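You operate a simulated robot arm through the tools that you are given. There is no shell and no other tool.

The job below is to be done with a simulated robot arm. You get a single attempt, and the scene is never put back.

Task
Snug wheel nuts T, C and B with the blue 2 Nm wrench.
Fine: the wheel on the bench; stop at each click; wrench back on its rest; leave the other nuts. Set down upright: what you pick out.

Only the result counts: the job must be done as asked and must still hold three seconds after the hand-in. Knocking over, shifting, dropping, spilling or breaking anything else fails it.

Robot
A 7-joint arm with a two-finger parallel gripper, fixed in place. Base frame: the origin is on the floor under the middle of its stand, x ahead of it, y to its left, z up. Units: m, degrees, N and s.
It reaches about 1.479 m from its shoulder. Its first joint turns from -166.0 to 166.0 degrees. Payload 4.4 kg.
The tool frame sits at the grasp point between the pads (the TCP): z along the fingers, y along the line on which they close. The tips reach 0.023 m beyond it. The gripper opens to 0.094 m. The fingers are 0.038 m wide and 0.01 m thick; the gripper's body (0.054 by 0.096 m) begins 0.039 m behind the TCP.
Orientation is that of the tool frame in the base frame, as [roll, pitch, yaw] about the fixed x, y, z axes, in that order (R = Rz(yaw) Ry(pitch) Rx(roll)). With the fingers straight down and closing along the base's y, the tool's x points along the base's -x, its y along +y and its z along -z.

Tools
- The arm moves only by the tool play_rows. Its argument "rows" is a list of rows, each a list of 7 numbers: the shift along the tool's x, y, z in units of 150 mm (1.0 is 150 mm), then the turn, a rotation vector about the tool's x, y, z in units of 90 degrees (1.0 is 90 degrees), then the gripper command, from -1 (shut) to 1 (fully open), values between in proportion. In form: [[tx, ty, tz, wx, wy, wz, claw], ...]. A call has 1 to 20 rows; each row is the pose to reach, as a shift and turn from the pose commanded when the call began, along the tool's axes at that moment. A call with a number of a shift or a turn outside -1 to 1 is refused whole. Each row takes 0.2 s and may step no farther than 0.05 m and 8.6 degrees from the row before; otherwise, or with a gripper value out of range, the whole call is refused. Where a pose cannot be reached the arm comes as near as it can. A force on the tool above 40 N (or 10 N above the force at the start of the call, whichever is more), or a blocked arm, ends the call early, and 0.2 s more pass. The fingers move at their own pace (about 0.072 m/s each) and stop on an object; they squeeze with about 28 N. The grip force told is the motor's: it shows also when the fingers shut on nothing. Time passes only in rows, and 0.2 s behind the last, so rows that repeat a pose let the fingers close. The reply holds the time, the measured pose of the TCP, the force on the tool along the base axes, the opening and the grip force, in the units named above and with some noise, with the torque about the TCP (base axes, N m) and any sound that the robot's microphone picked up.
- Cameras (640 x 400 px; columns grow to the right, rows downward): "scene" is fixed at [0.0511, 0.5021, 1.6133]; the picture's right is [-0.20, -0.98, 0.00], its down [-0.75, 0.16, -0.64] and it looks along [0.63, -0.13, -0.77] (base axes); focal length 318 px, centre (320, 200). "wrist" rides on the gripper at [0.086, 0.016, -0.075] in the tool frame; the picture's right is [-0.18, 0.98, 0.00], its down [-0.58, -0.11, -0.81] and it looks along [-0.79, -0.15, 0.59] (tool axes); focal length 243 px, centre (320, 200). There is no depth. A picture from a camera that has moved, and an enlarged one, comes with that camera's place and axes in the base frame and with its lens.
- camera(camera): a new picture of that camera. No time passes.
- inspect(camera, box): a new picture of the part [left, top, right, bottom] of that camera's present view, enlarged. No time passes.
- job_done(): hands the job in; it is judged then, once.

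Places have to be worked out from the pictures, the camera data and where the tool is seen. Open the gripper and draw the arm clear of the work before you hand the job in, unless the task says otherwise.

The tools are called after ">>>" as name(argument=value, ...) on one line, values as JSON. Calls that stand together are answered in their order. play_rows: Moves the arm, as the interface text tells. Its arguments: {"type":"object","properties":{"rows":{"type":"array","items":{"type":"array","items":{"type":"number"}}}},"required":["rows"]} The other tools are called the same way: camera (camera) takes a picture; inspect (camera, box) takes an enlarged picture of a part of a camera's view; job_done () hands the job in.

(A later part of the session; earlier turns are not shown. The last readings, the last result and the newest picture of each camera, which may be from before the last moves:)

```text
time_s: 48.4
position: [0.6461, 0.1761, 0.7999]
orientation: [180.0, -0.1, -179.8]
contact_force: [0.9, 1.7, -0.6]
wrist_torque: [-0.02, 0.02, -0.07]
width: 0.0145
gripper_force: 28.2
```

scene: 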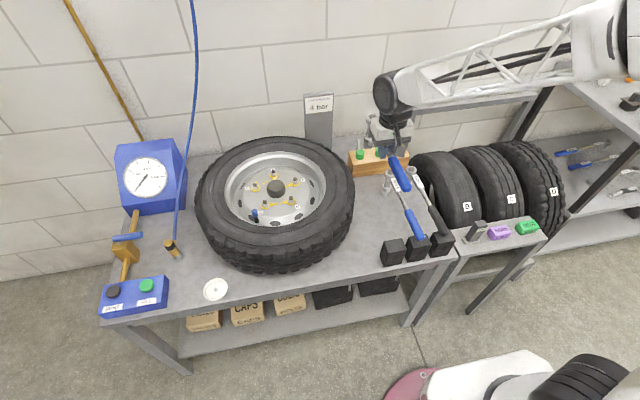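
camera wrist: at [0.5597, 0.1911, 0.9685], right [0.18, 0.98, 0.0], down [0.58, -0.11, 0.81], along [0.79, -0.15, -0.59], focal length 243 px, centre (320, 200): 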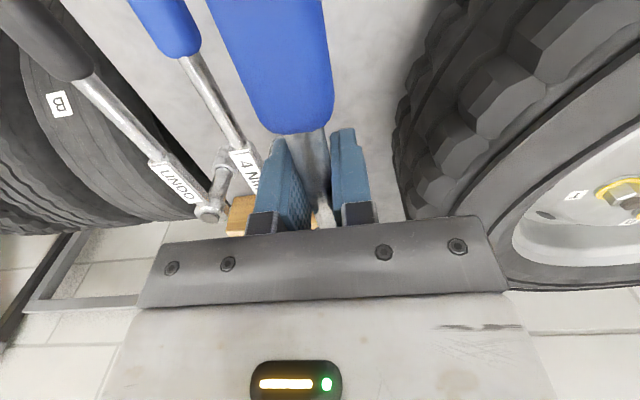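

Both supports now carry the wrench evenly, with torque near zero. Releasing gently, then sliding the open fingers back along the handle.

>>> play_rows(rows=[[0, 0, 0, 0, 0, 0, -0.6], [0, 0, 0, 0, 0, 0, -0.3], [0, 0, 0, 0, 0, 0, 0], [0, 0, 0, 0, 0, 0, 0.3], [0, 0, 0, 0, 0, 0, 0.3]])

>>> inspect(camera="scene", box=[340, 150, 468, 270])

>>> camera(camera="wrist")

```text
time_s: 49.6
position: [0.6456, 0.1763, 0.7999]
orientation: [-179.9, 0.0, -179.9]
contact_force: [-0.3, -0.5, -0.1]
wrist_torque: [0.02, -0.01, -0.01]
width: 0.0612
gripper_force: 0.0
```

```text
3.33 times, centred on (404, 210) of scene
camera zoom: at [0.0511, 0.5021, 1.6133], right [-0.2, -0.98, 0.0], down [-0.75, 0.16, -0.64], along [0.63, -0.13, -0.77], focal length 1060 px, centre (40, 167)
```

zoom: 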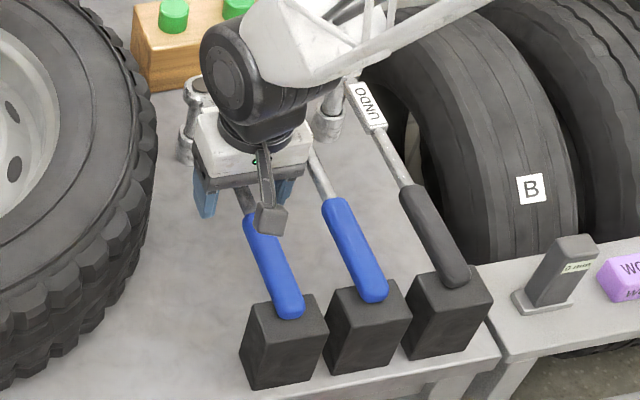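

```text
taken
camera wrist: at [0.5603, 0.1919, 0.8741], right [0.18, 0.98, 0.0], down [0.58, -0.11, 0.81], along [0.79, -0.15, -0.59], focal length 243 px, centre (320, 200)
```

wrist: 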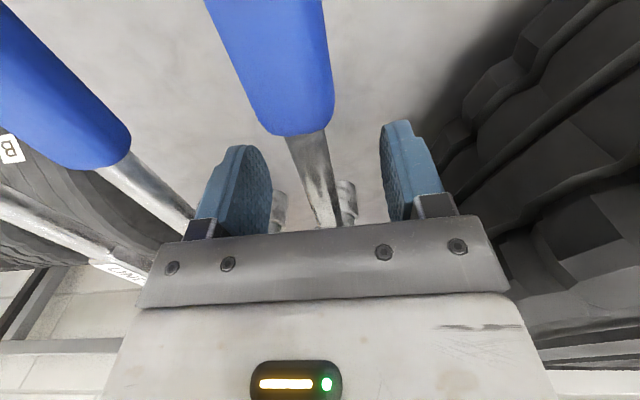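

The wrench stands on its rest just as before. Sliding the open gripper back 52 mm along the handle, then closing on the blue grip.

>>> play_rows(rows=[[0.1, 0, 0, 0, 0, 0, 0.3], [0.22, 0, 0, 0, 0, 0, 0.3], [0.347, 0, 0, 0, 0, 0, 0.3], [0.347, 0, 0, 0, 0, 0, 0.3]])

>>> camera(camera="wrist")

>>> inspect(camera="scene", box=[340, 150, 468, 270])

```text
time_s: 50.6
position: [0.5936, 0.1747, 0.7991]
orientation: [180.0, 0.1, -180.0]
contact_force: [-0.2, -0.7, -0.1]
wrist_torque: [0.02, -0.02, -0.01]
width: 0.061
gripper_force: 0.0
```

```text
taken
camera wrist: at [0.5079, 0.1913, 0.8738], right [0.18, 0.98, 0.0], down [0.58, -0.11, 0.81], along [0.79, -0.15, -0.59], focal length 243 px, centre (320, 200)
```

wrist: 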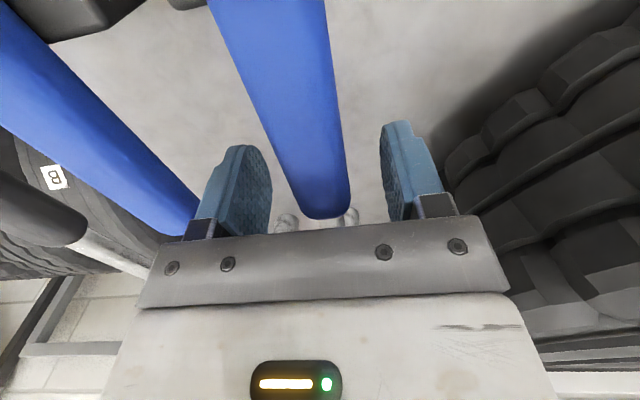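

```text
3.33 times, centred on (404, 210) of scene
camera zoom: at [0.0511, 0.5021, 1.6133], right [-0.2, -0.98, 0.0], down [-0.75, 0.16, -0.64], along [0.63, -0.13, -0.77], focal length 1060 px, centre (40, 167)
```

zoom: 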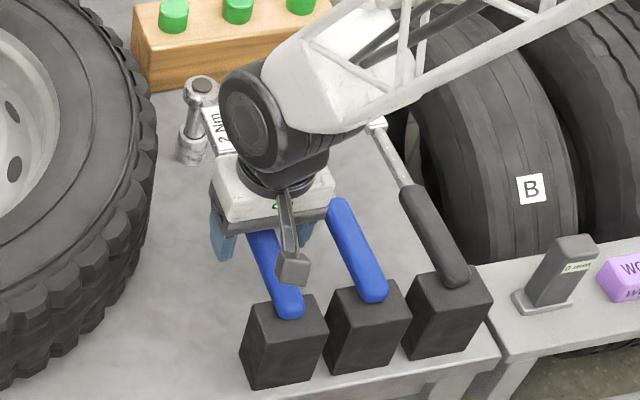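

The pads straddle the front part of the blue grip with good clearance to the 4 Nm wrench. Closing.

>>> play_rows(rows=[[0, 0, 0, 0, 0, 0, 0], [0, 0, 0, 0, 0, 0, -0.4], [0, 0, 0, 0, 0, 0, -1], [0, 0, 0, 0, 0, 0, -1], [0, 0, 0, 0, 0, 0, -1]])

>>> play_rows(rows=[[0, 0, -0.02, 0, 0, 0, -1], [0, 0, -0.05, 0, 0, 0, -1], [0, 0, -0.1, 0, 0, 0, -1], [0, 0, -0.15, 0, 0, 0, -1], [0, 0, -0.2, 0, 0, 0, -1], [0, 0, -0.2, 0, 0, 0, -1]])

>>> camera(camera="wrist")

>>> inspect(camera="scene", box=[340, 150, 468, 270])

```text
time_s: 51.8
position: [0.5937, 0.1757, 0.7999]
orientation: [179.9, 0.0, -179.9]
contact_force: [-2.2, -0.6, 1.3]
wrist_torque: [0.03, 0.0, 0.49]
width: 0.0261
gripper_force: 27.9
```

```text
time_s: 53.2
position: [0.5945, 0.1762, 0.8301]
orientation: [179.9, 0.0, -179.9]
contact_force: [0.7, 0.1, -5.7]
wrist_torque: [-0.06, 0.46, -0.05]
width: 0.0261
gripper_force: 28.2
```

```text
taken
camera wrist: at [0.5084, 0.1917, 0.9044], right [0.18, 0.98, 0.0], down [0.58, -0.11, 0.81], along [0.79, -0.15, -0.59], focal length 243 px, centre (320, 200)
```

wrist: 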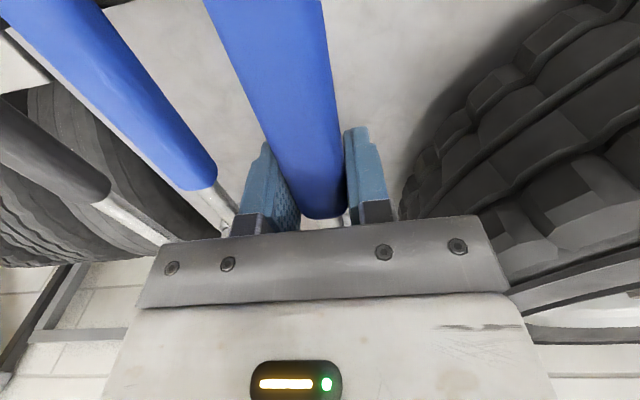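

```text
3.33 times, centred on (404, 210) of scene
camera zoom: at [0.0511, 0.5021, 1.6133], right [-0.2, -0.98, 0.0], down [-0.75, 0.16, -0.64], along [0.63, -0.13, -0.77], focal length 1060 px, centre (40, 167)
```

zoom: 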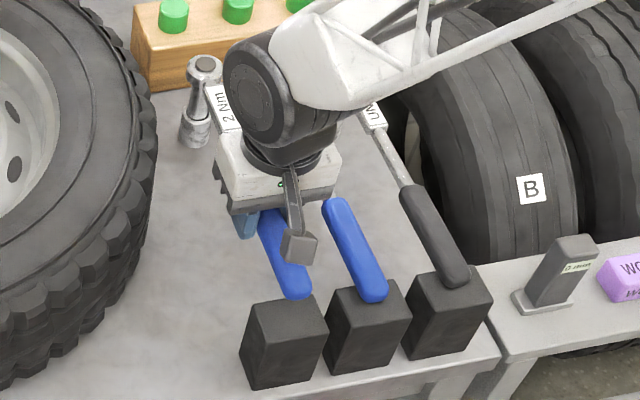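

The wrench lifted level: the head rose exactly as predicted, and the pitch moment of 0.46 Nm is held by the thicker grip. Lifting clear of the tyre again.

>>> play_rows(rows=[[0, 0, -0.15, 0, 0, 0, -1], [0, 0, -0.33, 0, 0, 0, -1], [0, 0, -0.5, 0, 0, 0, -1], [0, 0, -0.67, 0, 0, 0, -1], [0, 0, -0.84, 0, 0, 0, -1], [0, 0, -1, 0, 0, 0, -1], [0, 0, -1, 0, 0, 0, -1]])

>>> play_rows(rows=[[0, 0.05, -0.15, 0, 0, 0, -1], [0, 0.15, -0.3, 0, 0, 0, -1], [0, 0.2, -0.42, 0, 0, 0, -1], [0, 0.2, -0.42, 0, 0, 0, -1]])

>>> inspect(camera="scene", box=[320, 80, 448, 180])

```text
time_s: 54.8
position: [0.5929, 0.1756, 0.9801]
orientation: [180.0, 0.0, -179.9]
contact_force: [0.1, -0.1, -5.9]
wrist_torque: [0.01, 0.47, 0.02]
width: 0.0257
gripper_force: 27.8
```

```text
time_s: 55.8
position: [0.5937, 0.2059, 1.0421]
orientation: [179.9, -0.1, -179.9]
contact_force: [-0.1, 0.5, -6.9]
wrist_torque: [0.0, 0.48, 0.0]
width: 0.026
gripper_force: 27.4
```

```text
4.00 times, centred on (384, 130) of scene
camera zoom: at [0.0511, 0.5021, 1.6133], right [-0.2, -0.98, 0.0], down [-0.75, 0.16, -0.64], along [0.63, -0.13, -0.77], focal length 1272 px, centre (64, 480)
```

zoom: 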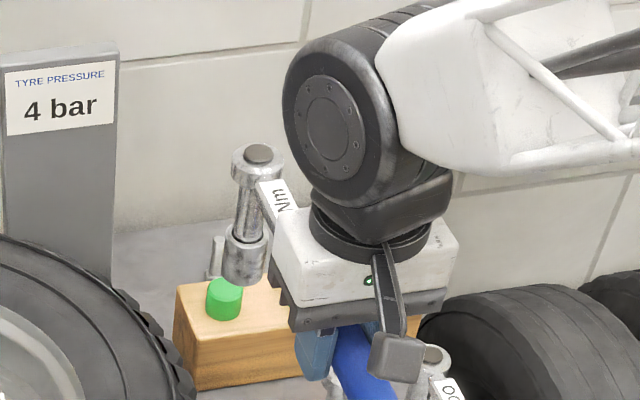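

Level and stable. T was left with the wrench at yaw −132.5°, so I'll return over T at that same angle with the new lever arm of ≈0.188 m: TCP ≈ (0.660, 0.297).

>>> play_rows(rows=[[-0.055, 0.075, 0, 0, 0, -0.066, -1], [-0.11, 0.15, 0, 0, 0, -0.132, -1], [-0.165, 0.225, 0, 0, 0, -0.198, -1], [-0.22, 0.3, 0, 0, 0, -0.264, -1], [-0.275, 0.375, 0, 0, 0, -0.33, -1], [-0.33, 0.45, 0, 0, 0, -0.396, -1], [-0.385, 0.525, 0, 0, 0, -0.462, -1], [-0.444, 0.604, 0, 0, 0, -0.5278, -1], [-0.444, 0.604, 0, 0, 0, -0.5278, -1], [-0.444, 0.604, 0, 0, 0, -0.5278, -1]])

>>> inspect(camera="scene", box=[250, 120, 378, 200])

```text
time_s: 58.0
position: [0.6598, 0.2968, 1.0445]
orientation: [180.0, 0.0, -132.5]
contact_force: [-0.4, 0.7, -6.2]
wrist_torque: [-0.41, 0.31, 0.01]
width: 0.026
gripper_force: 28.0
```

```text
5.00 times, centred on (314, 160) of scene
camera zoom: at [0.0511, 0.5021, 1.6133], right [-0.2, -0.98, 0.0], down [-0.75, 0.16, -0.64], along [0.63, -0.13, -0.77], focal length 1590 px, centre (350, 400)
```

zoom: 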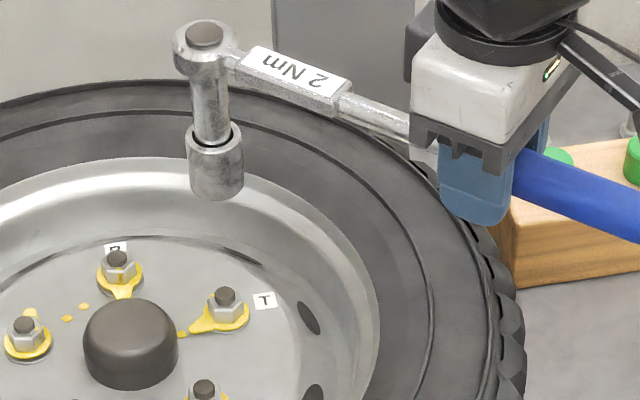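

Good view of the head over T. Lowering 75 mm to compare the socket with the bolt again.

>>> play_rows(rows=[[0, 0, 0.12, 0, 0, 0, -1], [0, 0, 0.24, 0, 0, 0, -1], [0, 0, 0.36, 0, 0, 0, -1], [0, 0, 0.46, 0, 0, 0, -1], [0, 0, 0.5, 0, 0, 0, -1], [0, 0, 0.5, 0, 0, 0, -1]])

>>> inspect(camera="scene", box=[265, 145, 329, 185])

```text
time_s: 59.4
position: [0.6608, 0.2967, 0.9681]
orientation: [-180.0, 0.0, -132.4]
contact_force: [0.4, 0.8, -5.9]
wrist_torque: [-0.33, 0.33, -0.03]
width: 0.0259
gripper_force: 28.2
```

```text
10.00 times, centred on (297, 165) of scene
camera zoom: at [0.0511, 0.5021, 1.6133], right [-0.2, -0.98, 0.0], down [-0.75, 0.16, -0.64], along [0.63, -0.13, -0.77], focal length 3181 px, centre (550, 550)
```

zoom: 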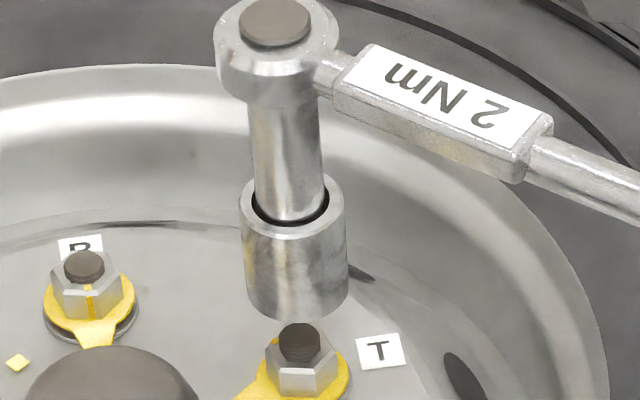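

The socket needs about +3 mm in x and +1.3 mm in y. Applying that and lowering to just above the bolt tip.

>>> play_rows(rows=[[-0.01, -0.004, 0.03, 0, 0, 0, -1], [-0.0193, -0.0087, 0.07, 0, 0, 0, -1], [-0.0193, -0.0087, 0.11, 0, 0, 0, -1], [-0.0193, -0.0087, 0.133, 0, 0, 0, -1], [-0.0193, -0.0087, 0.133, 0, 0, 0, -1]])

>>> inspect(camera="scene", box=[265, 150, 329, 190])

```text
time_s: 60.6
position: [0.6632, 0.2987, 0.9479]
orientation: [-179.9, 0.0, -132.4]
contact_force: [0.5, -0.4, -6.2]
wrist_torque: [-0.35, 0.27, -0.02]
width: 0.0258
gripper_force: 28.2
```

```text
10.00 times, centred on (297, 170) of scene
camera zoom: at [0.0511, 0.5021, 1.6133], right [-0.2, -0.98, 0.0], down [-0.75, 0.16, -0.64], along [0.63, -0.13, -0.77], focal length 3181 px, centre (550, 500)
```

zoom: 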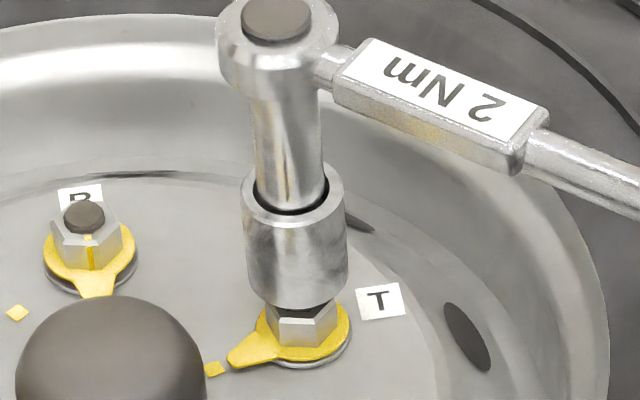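

The alignment projects within about 0.5 mm of the bolt. Lowering onto T, slowing near the seat.

>>> play_rows(rows=[[0, 0, 0.02, 0, 0, 0, -1], [0, 0, 0.04, 0, 0, 0, -1], [0, 0, 0.06, 0, 0, 0, -1], [0, 0, 0.08, 0, 0, 0, -1], [0, 0, 0.1, 0, 0, 0, -1], [0, 0, 0.12, 0, 0, 0, -1], [0, 0, 0.14, 0, 0, 0, -1], [0, 0, 0.155, 0, 0, 0, -1]])

>>> inspect(camera="scene", box=[265, 150, 329, 190])

```text
time_s: 61.8
position: [0.6618, 0.297, 0.9331]
orientation: [180.0, -0.2, -132.4]
contact_force: [-11.1, -4.8, 4.6]
wrist_torque: [0.69, 0.0, 0.94]
width: 0.0256
gripper_force: 28.1
stopped in row 5: the force on the tool passed its limit at 65 N (the readings are from after the stop); the commanded pose is now the measured one
```

```text
10.00 times, centred on (297, 170) of scene
camera zoom: at [0.0511, 0.5021, 1.6133], right [-0.2, -0.98, 0.0], down [-0.75, 0.16, -0.64], along [0.63, -0.13, -0.77], focal length 3181 px, centre (550, 500)
```

zoom: 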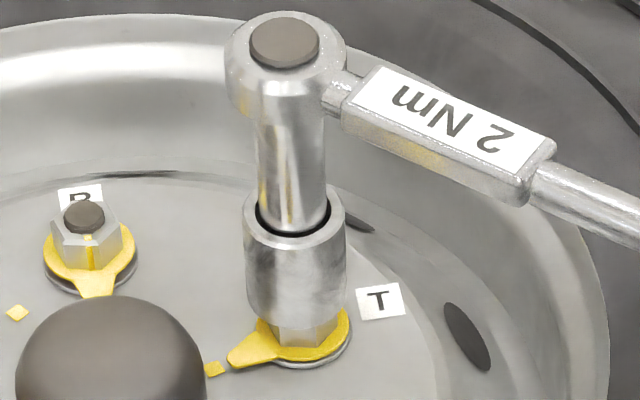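

The socket hit the top of the hex with a tight fit and the call stopped. The head looks pitched up by about 8 mm relative to level. I'll rise 6 mm to unload and re-measure.

>>> play_rows(rows=[[0, 0, -0.01, 0, 0, 0, -1], [0, 0, -0.02, 0, 0, 0, -1], [0, 0, -0.03, 0, 0, 0, -1], [0, 0, -0.04, 0, 0, 0, -1], [0, 0, -0.04, 0, 0, 0, -1]])

>>> inspect(camera="scene", box=[265, 150, 329, 190])

>>> inspect(camera="scene", box=[270, 130, 398, 210])

```text
time_s: 63.0
position: [0.6618, 0.2961, 0.94]
orientation: [179.9, -0.1, -132.5]
contact_force: [0.0, 0.1, -6.0]
wrist_torque: [-0.33, 0.31, -0.03]
width: 0.0258
gripper_force: 28.5
```

```text
10.00 times, centred on (297, 170) of scene
camera zoom: at [0.0511, 0.5021, 1.6133], right [-0.2, -0.98, 0.0], down [-0.75, 0.16, -0.64], along [0.63, -0.13, -0.77], focal length 3181 px, centre (550, 500)
```

zoom: 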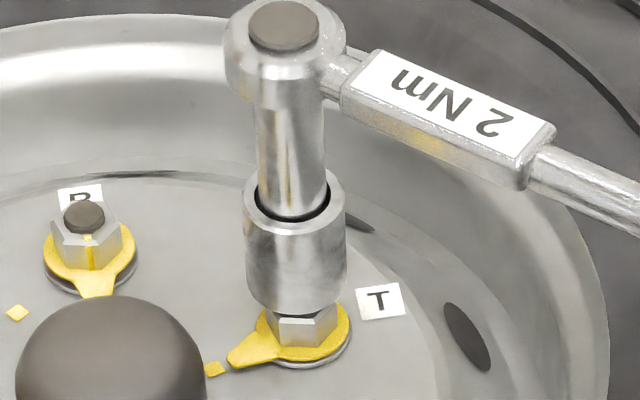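

```text
5.00 times, centred on (334, 170) of scene
camera zoom: at [0.0511, 0.5021, 1.6133], right [-0.2, -0.98, 0.0], down [-0.75, 0.16, -0.64], along [0.63, -0.13, -0.77], focal length 1590 px, centre (250, 350)
```

zoom: 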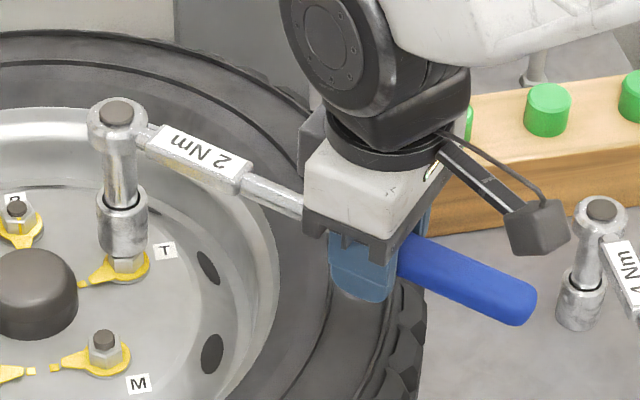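

The wrench has pitched about 3.3° head-up in the grip. I'll raise a few millimetres and tilt the gripper by the same amount to bring the wrench level again, then re-check alignment.

>>> play_rows(rows=[[0, 0, -0.03, 0, 0, 0, -1], [0, 0, -0.06, 0, 0.0183, 0, -1], [0, 0, -0.06, 0, 0.0367, 0, -1], [0, 0, -0.06, 0, 0.0367, 0, -1], [0, 0, -0.06, 0, 0.0367, 0, -1]])

>>> inspect(camera="scene", box=[265, 145, 329, 185])

>>> inspect(camera="scene", box=[270, 130, 398, 210])

```text
time_s: 64.2
position: [0.664, 0.2982, 0.9469]
orientation: [180.0, -3.4, -132.4]
contact_force: [-0.1, -0.1, -5.5]
wrist_torque: [-0.32, 0.31, 0.01]
width: 0.0258
gripper_force: 28.2
```

```text
10.00 times, centred on (297, 165) of scene
camera zoom: at [0.0511, 0.5021, 1.6133], right [-0.2, -0.98, 0.0], down [-0.75, 0.16, -0.64], along [0.63, -0.13, -0.77], focal length 3181 px, centre (550, 550)
```

zoom: 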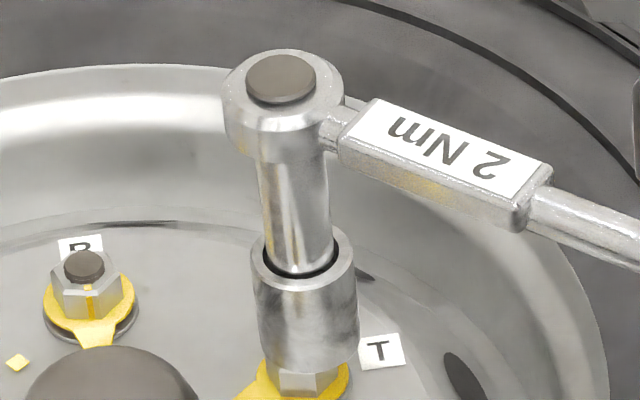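

```text
5.00 times, centred on (334, 170) of scene
camera zoom: at [0.0511, 0.5021, 1.6133], right [-0.2, -0.98, 0.0], down [-0.75, 0.16, -0.64], along [0.63, -0.13, -0.77], focal length 1590 px, centre (250, 350)
```

zoom: 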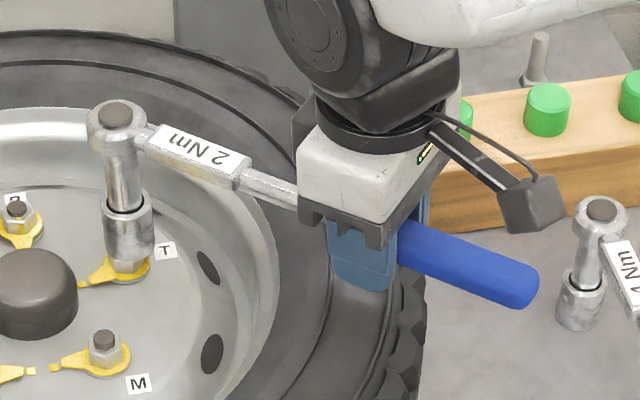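

Checking verticality of the socket axis, I think I over-corrected: the wrench also slid up about 4 mm in the pads, and the actual pitch was smaller. I'll zoom in to measure the axis accurately.

>>> inspect(camera="scene", box=[278, 148, 310, 168])

>>> inspect(camera="scene", box=[282, 166, 314, 186])

```text
16.00 times, centred on (294, 158) of scene
camera zoom: at [0.0511, 0.5021, 1.6133], right [-0.2, -0.98, 0.0], down [-0.75, 0.16, -0.64], along [0.63, -0.13, -0.77], focal length 5089 px, centre (736, 872)
```

zoom: 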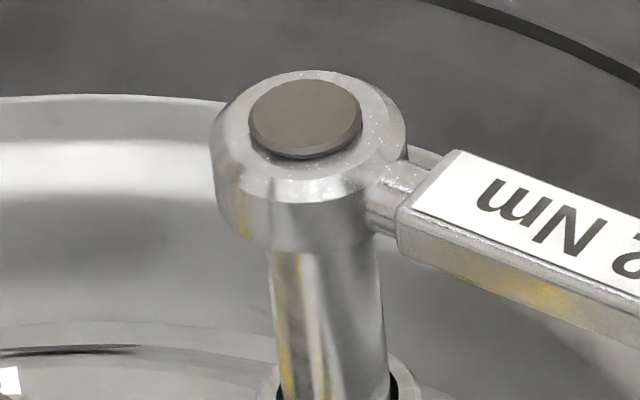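

```text
16.00 times, centred on (298, 176) of scene
camera zoom: at [0.0511, 0.5021, 1.6133], right [-0.2, -0.98, 0.0], down [-0.75, 0.16, -0.64], along [0.63, -0.13, -0.77], focal length 5089 px, centre (672, 584)
```

zoom: 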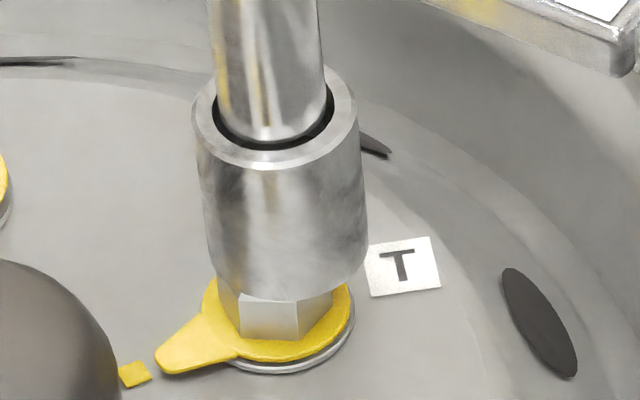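

The best estimate is that the wrench is now about 1.7° head-down. I'll take back that much tilt and re-measure.

>>> play_rows(rows=[[0, 0, 0, 0, -0.0095, 0, -1], [0, 0, 0, 0, -0.019, 0, -1], [0, 0, 0, 0, -0.019, 0, -1], [0, 0, 0, 0, -0.019, 0, -1]])

>>> inspect(camera="scene", box=[278, 148, 310, 168])

>>> inspect(camera="scene", box=[282, 166, 314, 186])

```text
time_s: 65.2
position: [0.663, 0.2979, 0.9476]
orientation: [179.9, -1.5, -132.5]
contact_force: [-0.3, 0.9, -5.9]
wrist_torque: [-0.31, 0.31, -0.03]
width: 0.0257
gripper_force: 28.3
```

```text
16.00 times, centred on (294, 158) of scene
camera zoom: at [0.0511, 0.5021, 1.6133], right [-0.2, -0.98, 0.0], down [-0.75, 0.16, -0.64], along [0.63, -0.13, -0.77], focal length 5089 px, centre (736, 872)
```

zoom: 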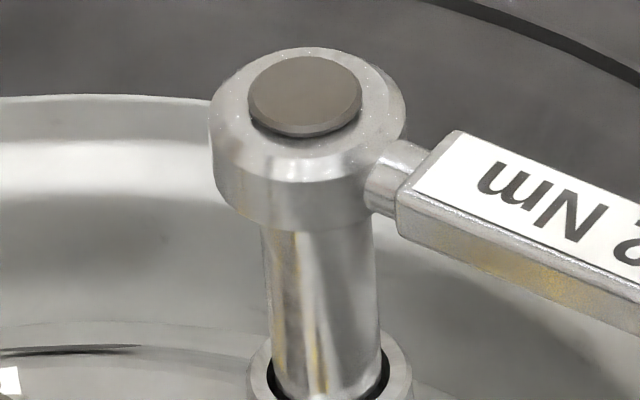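

```text
16.00 times, centred on (298, 176) of scene
camera zoom: at [0.0511, 0.5021, 1.6133], right [-0.2, -0.98, 0.0], down [-0.75, 0.16, -0.64], along [0.63, -0.13, -0.77], focal length 5089 px, centre (672, 584)
```

zoom: 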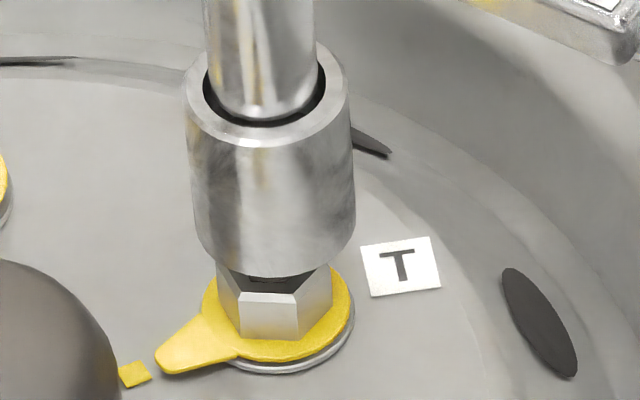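

The axis is now within about 1° of vertical, and the socket needs roughly +1.2 mm in y. I'll apply a small lateral correction and lower 11 mm, staying above the hex.

>>> play_rows(rows=[[-0.0095, 0.0015, 0, 0, 0, 0, -1], [-0.01, 0.0015, 0.02, 0, 0, 0, -1], [-0.0106, 0.0015, 0.04, 0, 0, 0, -1], [-0.0112, 0.0015, 0.06, 0, 0, 0, -1], [-0.0115, 0.0015, 0.073, 0, 0, 0, -1], [-0.0115, 0.0015, 0.073, 0, 0, 0, -1]])

>>> inspect(camera="scene", box=[282, 166, 314, 186])

```text
time_s: 66.6
position: [0.6646, 0.2989, 0.9391]
orientation: [-179.9, -1.7, -132.6]
contact_force: [-9.9, -5.4, 9.7]
wrist_torque: [1.2, -0.43, 0.77]
width: 0.0259
gripper_force: 28.6
```

```text
16.00 times, centred on (298, 176) of scene
camera zoom: at [0.0511, 0.5021, 1.6133], right [-0.2, -0.98, 0.0], down [-0.75, 0.16, -0.64], along [0.63, -0.13, -0.77], focal length 5089 px, centre (672, 584)
```

zoom: 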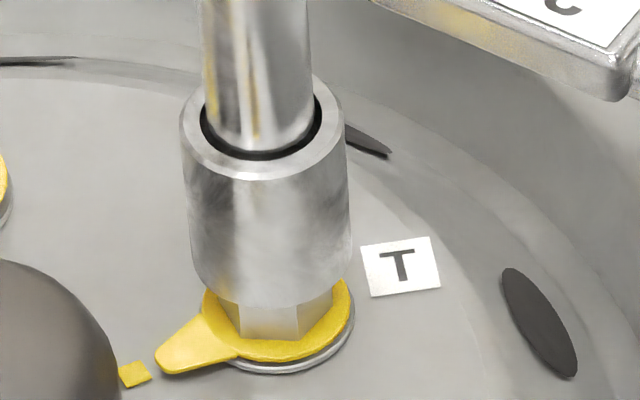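

Contact again at the hex top with a twisting moment, so the socket's hex is slightly out of phase with the nut, at the drive-side edge of its backlash. I'll raise it 5 mm and rotate about 2° CCW around the nut before retrying.

>>> play_rows(rows=[[0.0003, 0, -0.012, 0, 0, 0, -1], [0.0006, 0, -0.024, 0, 0, 0, -1], [0.001, 0, -0.035, 0, 0, 0, -1], [0.0007, -0.0214, -0.035, 0, 0, -0.0111, -1], [0.0003, -0.0428, -0.035, 0, 0, -0.0222, -1], [0.0003, -0.0428, -0.035, 0, 0, -0.0222, -1]])

>>> inspect(camera="scene", box=[278, 148, 310, 168])

>>> inspect(camera="scene", box=[282, 166, 314, 186])

```text
time_s: 68.0
position: [0.6694, 0.2935, 0.943]
orientation: [179.9, -1.5, -130.4]
contact_force: [0.7, -0.5, -5.5]
wrist_torque: [-0.34, 0.31, -0.02]
width: 0.0262
gripper_force: 28.2
```

```text
16.00 times, centred on (294, 158) of scene
camera zoom: at [0.0511, 0.5021, 1.6133], right [-0.2, -0.98, 0.0], down [-0.75, 0.16, -0.64], along [0.63, -0.13, -0.77], focal length 5089 px, centre (736, 872)
```

zoom: 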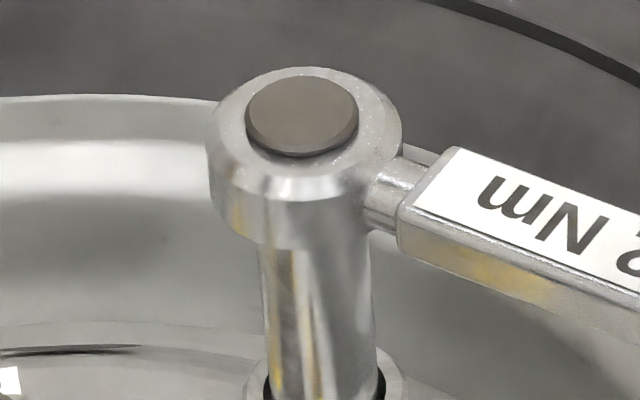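

```text
16.00 times, centred on (298, 176) of scene
camera zoom: at [0.0511, 0.5021, 1.6133], right [-0.2, -0.98, 0.0], down [-0.75, 0.16, -0.64], along [0.63, -0.13, -0.77], focal length 5089 px, centre (672, 584)
```

zoom: 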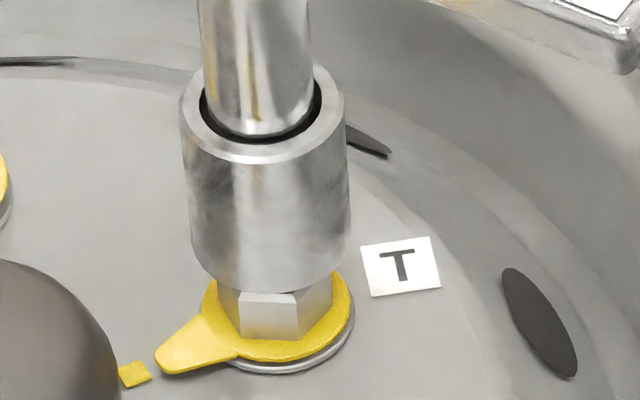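

The socket is vertical; both the image and the TCP reading put it about 2.2 mm too far in +x, consistent with the push direction I felt. I'll shift −2.2 mm in x and lower in small steps, watching for contact.

>>> play_rows(rows=[[0.004, 0.006, 0, 0, 0, 0, -1], [0.008, 0.0125, 0, 0, 0, 0, -1], [0.0078, 0.0125, 0.007, 0, 0, 0, -1], [0.0076, 0.0125, 0.013, 0, 0, 0, -1], [0.0074, 0.0125, 0.02, 0, 0, 0, -1]])

```text
time_s: 69.2
position: [0.6664, 0.2944, 0.9395]
orientation: [179.9, -1.7, -130.4]
contact_force: [0.6, -0.4, -6.2]
wrist_torque: [-0.4, 0.3, 0.0]
width: 0.0259
gripper_force: 27.3
```

No contact yet. Lowering 2 mm more in fine steps.

>>> play_rows(rows=[[-0.0001, 0, 0.004, 0, 0, 0, -1], [-0.0002, 0, 0.008, 0, 0, 0, -1], [-0.0003, 0, 0.012, 0, 0, 0, -1]])

>>> inspect(camera="scene", box=[282, 166, 314, 186])

```text
time_s: 70.0
position: [0.6669, 0.2929, 0.937]
orientation: [179.9, -1.6, -130.5]
contact_force: [-1.3, -0.9, -6.6]
wrist_torque: [-0.36, 0.3, 0.03]
width: 0.026
gripper_force: 28.6
```

```text
16.00 times, centred on (298, 176) of scene
camera zoom: at [0.0511, 0.5021, 1.6133], right [-0.2, -0.98, 0.0], down [-0.75, 0.16, -0.64], along [0.63, -0.13, -0.77], focal length 5089 px, centre (672, 584)
```

zoom: 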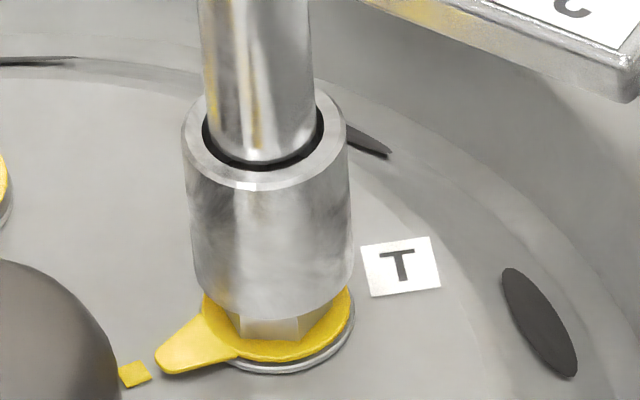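

The socket is now lower than at the previous contact, with no force, so it's sliding onto the hex. Continuing down in 0.75 mm rows.

>>> play_rows(rows=[[-0.0001, 0, 0.005, 0, 0, 0, -1], [-0.0003, 0, 0.01, 0, 0, 0, -1], [-0.0004, 0, 0.015, 0, 0, 0, -1], [-0.0005, 0, 0.02, 0, 0, 0, -1]])

>>> play_rows(rows=[[-0.0001, 0, 0.005, 0, 0, 0, -1], [-0.0003, 0, 0.01, 0, 0, 0, -1], [-0.0004, 0, 0.015, 0, 0, 0, -1], [-0.0005, 0, 0.02, 0, 0, 0, -1]])

>>> inspect(camera="scene", box=[282, 166, 314, 186])

```text
time_s: 71.0
position: [0.6664, 0.2946, 0.9352]
orientation: [179.8, -1.4, -130.4]
contact_force: [0.5, -0.2, -6.0]
wrist_torque: [-0.34, 0.28, 0.01]
width: 0.0258
gripper_force: 27.9
```

```text
time_s: 72.0
position: [0.6652, 0.2942, 0.9316]
orientation: [179.9, -1.8, -130.5]
contact_force: [-0.1, 0.4, -5.7]
wrist_torque: [-0.33, 0.32, -0.01]
width: 0.0259
gripper_force: 27.6
```

```text
16.00 times, centred on (298, 176) of scene
camera zoom: at [0.0511, 0.5021, 1.6133], right [-0.2, -0.98, 0.0], down [-0.75, 0.16, -0.64], along [0.63, -0.13, -0.77], focal length 5089 px, centre (672, 584)
```

zoom: 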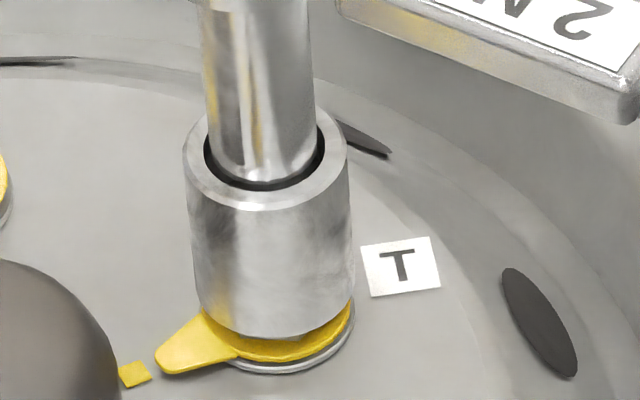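

It's sliding on smoothly with zero contact force. I'll continue 6 mm more.

>>> play_rows(rows=[[-0.0001, 0, 0.005, 0, 0, 0, -1], [-0.0003, 0, 0.01, 0, 0, 0, -1], [-0.0004, 0, 0.015, 0, 0, 0, -1], [-0.0005, 0, 0.02, 0, 0, 0, -1], [-0.0007, 0, 0.025, 0, 0, 0, -1], [-0.0008, 0, 0.03, 0, 0, 0, -1], [-0.0009, 0, 0.035, 0, 0, 0, -1]])

>>> inspect(camera="scene", box=[282, 166, 314, 186])

```text
time_s: 73.6
position: [0.6656, 0.2926, 0.927]
orientation: [179.9, -1.6, -130.5]
contact_force: [0.5, 0.5, -6.8]
wrist_torque: [-0.34, 0.31, 0.02]
width: 0.0259
gripper_force: 27.9
```

```text
16.00 times, centred on (298, 176) of scene
camera zoom: at [0.0511, 0.5021, 1.6133], right [-0.2, -0.98, 0.0], down [-0.75, 0.16, -0.64], along [0.63, -0.13, -0.77], focal length 5089 px, centre (672, 584)
```

zoom: 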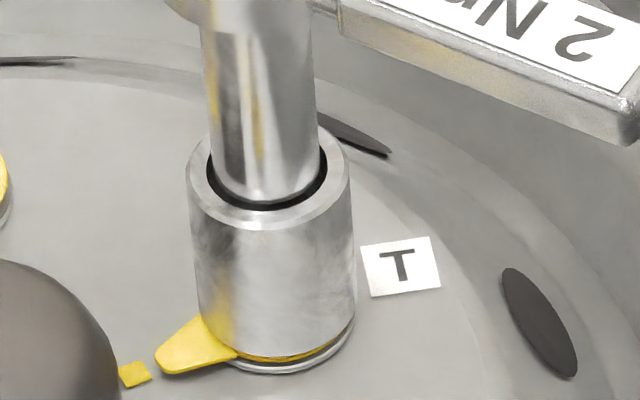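

Almost seated on the tag. Lowering another 2 mm in 0.4 mm rows.

>>> play_rows(rows=[[-0.0001, 0, 0.003, 0, 0, 0, -1], [-0.0002, 0, 0.006, 0, 0, 0, -1], [-0.0002, 0, 0.009, 0, 0, 0, -1], [-0.0003, 0, 0.012, 0, 0, 0, -1]])

>>> inspect(camera="scene", box=[282, 166, 314, 186])

```text
time_s: 74.6
position: [0.6658, 0.2945, 0.9242]
orientation: [180.0, -1.8, -130.5]
contact_force: [-0.4, 0.7, -6.2]
wrist_torque: [-0.34, 0.29, -0.01]
width: 0.0256
gripper_force: 27.8
```

```text
16.00 times, centred on (298, 176) of scene
camera zoom: at [0.0511, 0.5021, 1.6133], right [-0.2, -0.98, 0.0], down [-0.75, 0.16, -0.64], along [0.63, -0.13, -0.77], focal length 5089 px, centre (672, 584)
```

zoom: 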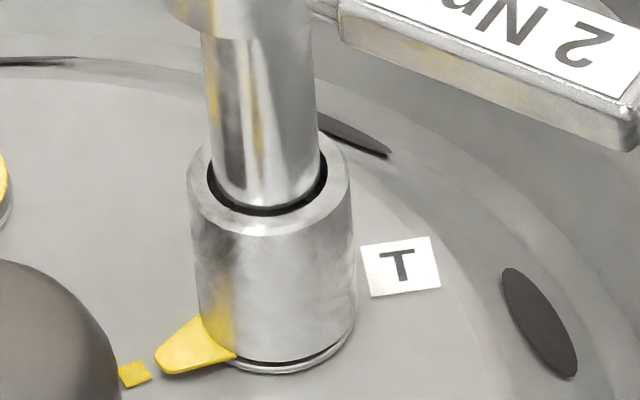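

About 2–2.5 mm remain to full seating. Lowering gently.

>>> play_rows(rows=[[-0.0001, 0, 0.003, 0, 0, 0, -1], [-0.0002, 0, 0.006, 0, 0, 0, -1], [-0.0002, 0, 0.009, 0, 0, 0, -1], [-0.0003, 0, 0.012, 0, 0, 0, -1], [-0.0004, 0, 0.015, 0, 0, 0, -1]])

```text
time_s: 75.8
position: [0.6651, 0.2936, 0.9229]
orientation: [179.8, -1.7, -130.5]
contact_force: [0.2, -0.4, -6.4]
wrist_torque: [-0.35, 0.26, 0.03]
width: 0.0257
gripper_force: 28.1
```

The wrench is engaged well down on the hex and still free of load. I'll turn clockwise about T with the 0.184 m arm, 4° in 1° rows.

>>> play_rows(rows=[[-0.0002, 0.0214, 0, -0.0003, 0, 0.0111, -1], [-0.0007, 0.0428, 0, -0.0006, 0, 0.0222, -1], [-0.0017, 0.0642, 0, -0.0009, 0, 0.0333, -1], [-0.003, 0.0856, 0, -0.0012, 0, 0.0444, -1]])

>>> inspect(camera="scene", box=[282, 166, 314, 186])

```text
time_s: 76.8
position: [0.656, 0.3036, 0.921]
orientation: [179.8, -1.7, -134.5]
contact_force: [-0.5, 0.2, -6.2]
wrist_torque: [-0.38, 0.3, 0.94]
width: 0.0259
gripper_force: 27.7
```

```text
16.00 times, centred on (298, 176) of scene
camera zoom: at [0.0511, 0.5021, 1.6133], right [-0.2, -0.98, 0.0], down [-0.75, 0.16, -0.64], along [0.63, -0.13, -0.77], focal length 5089 px, centre (672, 584)
```

zoom: 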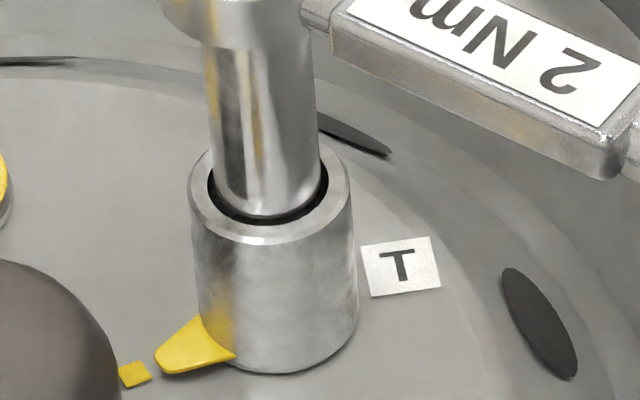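

The couple is at 0.94 Nm with no side force, matching the earlier state of this nut. Continuing 2° in 0.67° rows.

>>> play_rows(rows=[[-0.0001, 0.0143, 0, -0.0002, 0, 0.0074, -1], [-0.0003, 0.0286, 0, -0.0004, 0, 0.0148, -1], [-0.0007, 0.0428, 0, -0.0006, 0, 0.0222, -1]])

```text
time_s: 77.6
position: [0.6514, 0.3081, 0.9215]
orientation: [179.9, -1.6, -136.5]
contact_force: [3.1, -1.4, -6.0]
wrist_torque: [-0.41, 0.01, 1.16]
width: 0.0262
gripper_force: 28.3
```

Now the tangential push is effective: the nut torque is about 1.74 Nm. I'll advance 1° in 0.5° rows toward the click.

>>> play_rows(rows=[[0, 0.0107, 0, -0.0002, 0, 0.0056, -1], [-0.0002, 0.0214, 0, -0.0003, 0, 0.0111, -1]])

```text
time_s: 78.2
position: [0.6507, 0.3086, 0.9226]
orientation: [179.9, -1.7, -137.5]
contact_force: [2.5, -3.6, -5.2]
wrist_torque: [-0.53, 0.05, 1.24]
width: 0.0262
gripper_force: 27.7
```

Estimated torque is about 2.0 Nm with no click reported yet. Advancing another 0.7°.

>>> play_rows(rows=[[0, 0.0075, 0, -0.0001, 0, 0.0039, -1], [-0.0001, 0.015, 0, -0.0002, 0, 0.0078, -1]])

>>> inspect(camera="scene", box=[282, 166, 314, 186])

```text
time_s: 78.8
position: [0.6482, 0.312, 0.9223]
orientation: [179.9, -1.7, -138.2]
contact_force: [4.6, -4.4, -6.3]
wrist_torque: [-0.5, -0.16, 0.82]
width: 0.0261
gripper_force: 28.0
```

```text
16.00 times, centred on (298, 176) of scene
camera zoom: at [0.0511, 0.5021, 1.6133], right [-0.2, -0.98, 0.0], down [-0.75, 0.16, -0.64], along [0.63, -0.13, -0.77], focal length 5089 px, centre (672, 584)
```

zoom: 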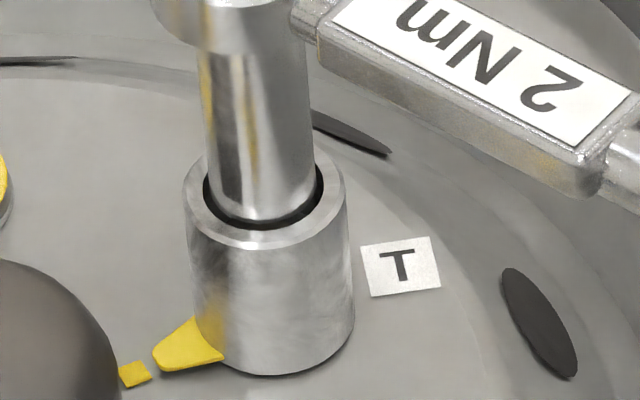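

Torque ≈ 2.0 Nm again, and the pointer moved slightly toward the mark. Advancing another 0.7°, listening for the click.

>>> play_rows(rows=[[0, 0.0075, 0, -0.0001, 0, 0.0039, -1], [-0.0001, 0.015, 0, -0.0002, 0, 0.0078, -1]])

```text
time_s: 79.4
position: [0.6472, 0.3137, 0.9219]
orientation: [179.9, -1.7, -138.8]
contact_force: [4.9, -1.4, -5.5]
wrist_torque: [-0.53, 0.09, 1.11]
width: 0.0262
gripper_force: 28.2
```

Still about 1.9–2.0 Nm with no click. Continuing in 0.7° increments.

>>> play_rows(rows=[[0, 0.0075, 0, -0.0001, 0, 0.0039, -1], [-0.0001, 0.015, 0, -0.0002, 0, 0.0078, -1]])

>>> inspect(camera="scene", box=[282, 166, 314, 186])

>>> inspect(camera="scene", box=[265, 140, 345, 190])

```text
time_s: 80.0
position: [0.6455, 0.3144, 0.9222]
orientation: [179.9, -1.7, -139.6]
contact_force: [4.3, -4.0, -7.8]
wrist_torque: [-0.78, 0.09, 0.71]
width: 0.0261
gripper_force: 28.1
```

```text
16.00 times, centred on (298, 176) of scene
camera zoom: at [0.0511, 0.5021, 1.6133], right [-0.2, -0.98, 0.0], down [-0.75, 0.16, -0.64], along [0.63, -0.13, -0.77], focal length 5089 px, centre (672, 584)
```

zoom: 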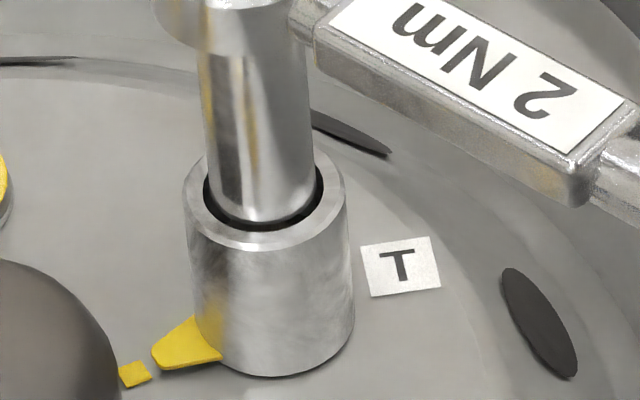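

```text
8.00 times, centred on (305, 165) of scene
camera zoom: at [0.0511, 0.5021, 1.6133], right [-0.2, -0.98, 0.0], down [-0.75, 0.16, -0.64], along [0.63, -0.13, -0.77], focal length 2545 px, centre (440, 480)
```

zoom: 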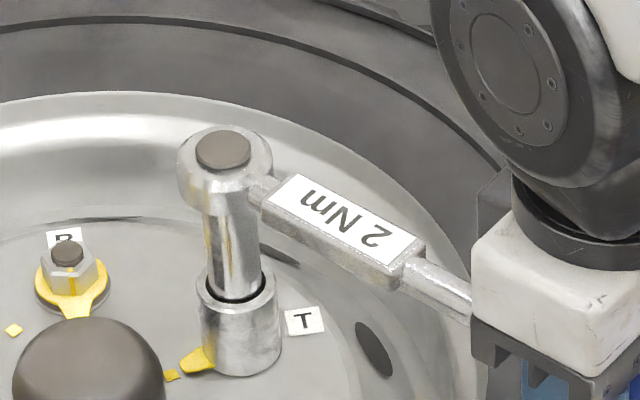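

The wrench is staying upright now. Torque reads around 1.9 Nm and the nut is still creeping. I'll continue in 0.7° increments until the click sounds.

>>> play_rows(rows=[[0, 0.0075, 0, -0.0001, 0, 0.0039, -1], [-0.0001, 0.015, 0, -0.0002, 0, 0.0078, -1]])

```text
time_s: 80.6
position: [0.643, 0.3161, 0.9231]
orientation: [180.0, -1.7, -140.3]
contact_force: [4.0, -3.4, -7.4]
wrist_torque: [-0.73, 0.33, 1.09]
width: 0.0261
gripper_force: 28.2
```

Torque ≈ 2.05 Nm by my estimate (±0.1), with no click. Advancing 0.5° more.

>>> play_rows(rows=[[0, 0.0054, 0, -0.0001, 0, 0.0028, -1], [0, 0.0107, 0, -0.0002, 0, 0.0056, -1]])

```text
time_s: 81.2
position: [0.6419, 0.3179, 0.9231]
orientation: [179.9, -1.5, -140.9]
contact_force: [3.5, -4.4, -4.5]
wrist_torque: [-0.47, -0.21, 0.94]
width: 0.0261
gripper_force: 27.8
```

No click yet at about 2.0 Nm. Continuing in small steps.

>>> play_rows(rows=[[0, 0.0075, 0, -0.0001, 0, 0.0039, -1], [-0.0001, 0.015, 0, -0.0002, 0, 0.0078, -1]])

>>> inspect(camera="scene", box=[282, 166, 314, 186])

```text
time_s: 81.8
position: [0.6407, 0.3185, 0.9228]
orientation: [180.0, -1.7, -141.5]
contact_force: [4.0, -2.4, -4.9]
wrist_torque: [-0.43, -0.1, 1.16]
width: 0.0266
gripper_force: 28.1
```

```text
16.00 times, centred on (298, 176) of scene
camera zoom: at [0.0511, 0.5021, 1.6133], right [-0.2, -0.98, 0.0], down [-0.75, 0.16, -0.64], along [0.63, -0.13, -0.77], focal length 5089 px, centre (672, 584)
```

zoom: 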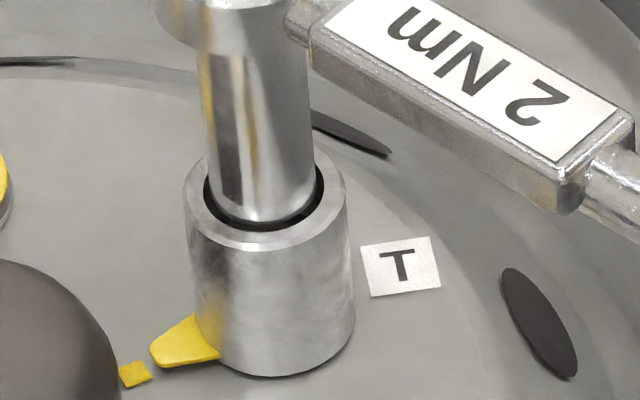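

The estimate stays around 1.97 Nm and the nut is creeping clockwise. Continuing.

>>> play_rows(rows=[[0, 0.0075, 0, -0.0001, 0, 0.0039, -1], [-0.0001, 0.015, 0, -0.0002, 0, 0.0078, -1]])

```text
time_s: 82.4
position: [0.6408, 0.3204, 0.9226]
orientation: [179.9, -1.6, -142.2]
contact_force: [0.8, -0.8, -5.0]
wrist_torque: [-0.19, 0.22, -0.09]
width: 0.0257
gripper_force: 27.6
```

The torque suddenly dropped to zero. I'll look at the nut, socket and wrench before moving anything.

>>> inspect(camera="scene", box=[282, 166, 314, 186])

>>> inspect(camera="scene", box=[265, 140, 345, 190])

>>> camera(camera="scene")

```text
16.00 times, centred on (298, 176) of scene
camera zoom: at [0.0511, 0.5021, 1.6133], right [-0.2, -0.98, 0.0], down [-0.75, 0.16, -0.64], along [0.63, -0.13, -0.77], focal length 5089 px, centre (672, 584)
```

zoom: 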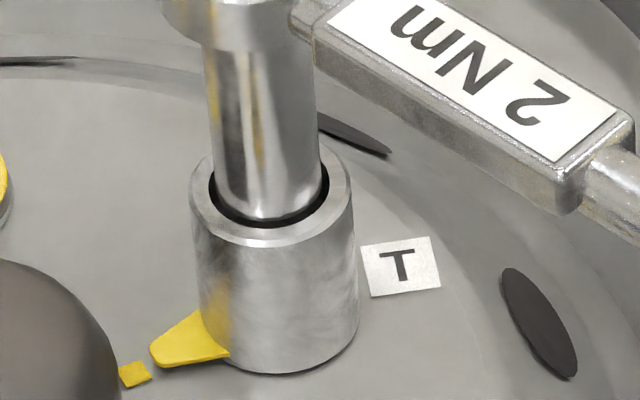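

```text
8.00 times, centred on (305, 165) of scene
camera zoom: at [0.0511, 0.5021, 1.6133], right [-0.2, -0.98, 0.0], down [-0.75, 0.16, -0.64], along [0.63, -0.13, -0.77], focal length 2545 px, centre (440, 480)
```

zoom: 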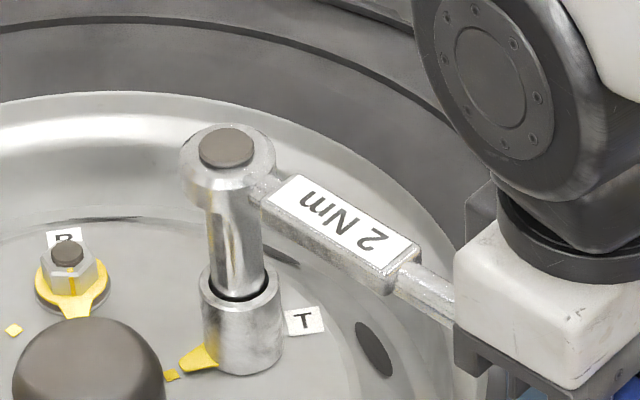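

```text
taken
```

scene: 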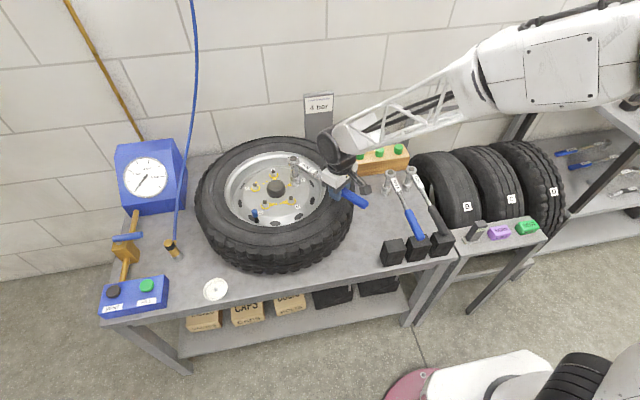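

The wrench looks upright and still on T, and the load has released like a tripped wrench. I'll hold still for one row to see whether a click is reported.

>>> play_rows(rows=[[0, 0, 0, 0, 0, 0, -1]])

```text
time_s: 82.8
position: [0.6395, 0.3208, 0.9232]
orientation: [179.9, -1.7, -142.2]
contact_force: [0.0, 0.1, -4.2]
wrist_torque: [-0.17, 0.23, 0.04]
width: 0.0259
gripper_force: 27.8
```

No sound was reported, and the image shows the socket hopped sideways about 1 mm and re-seated, so I believe this was a stick-slip rather than the click. I'll reload gently by 1.4° and watch the torque.

>>> play_rows(rows=[[0, 0.0075, 0, -0.0001, 0, 0.0039, -1], [-0.0001, 0.015, 0, -0.0002, 0, 0.0078, -1], [-0.0003, 0.0225, 0, -0.0003, 0, 0.0117, -1], [-0.0004, 0.03, 0, -0.0004, 0, 0.0156, -1]])

>>> inspect(camera="scene", box=[282, 166, 314, 186])

```text
time_s: 83.8
position: [0.6386, 0.3244, 0.9224]
orientation: [179.9, -1.7, -143.6]
contact_force: [-0.5, 0.1, -6.5]
wrist_torque: [-0.31, 0.37, -0.02]
width: 0.0258
gripper_force: 27.6
```

```text
16.00 times, centred on (298, 176) of scene
camera zoom: at [0.0511, 0.5021, 1.6133], right [-0.2, -0.98, 0.0], down [-0.75, 0.16, -0.64], along [0.63, -0.13, -0.77], focal length 5089 px, centre (672, 584)
```

zoom: 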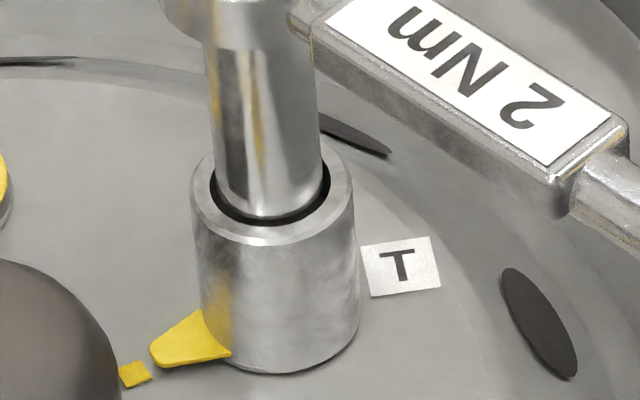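

Torque is still zero after 1.4°, which could be hex backlash after the hop. I'll turn 1.5° more in fine steps and watch whether the drive re-engages.

>>> play_rows(rows=[[0, 0.0107, 0, -0.0002, 0, 0.0056, -1], [-0.0002, 0.0214, 0, -0.0003, 0, 0.0111, -1], [-0.0004, 0.0321, 0, -0.0005, 0, 0.0167, -1]])

```text
time_s: 84.6
position: [0.6356, 0.3284, 0.9224]
orientation: [180.0, -1.6, -145.1]
contact_force: [1.6, -0.7, -6.1]
wrist_torque: [-0.23, 0.29, 0.14]
width: 0.0261
gripper_force: 28.6
```

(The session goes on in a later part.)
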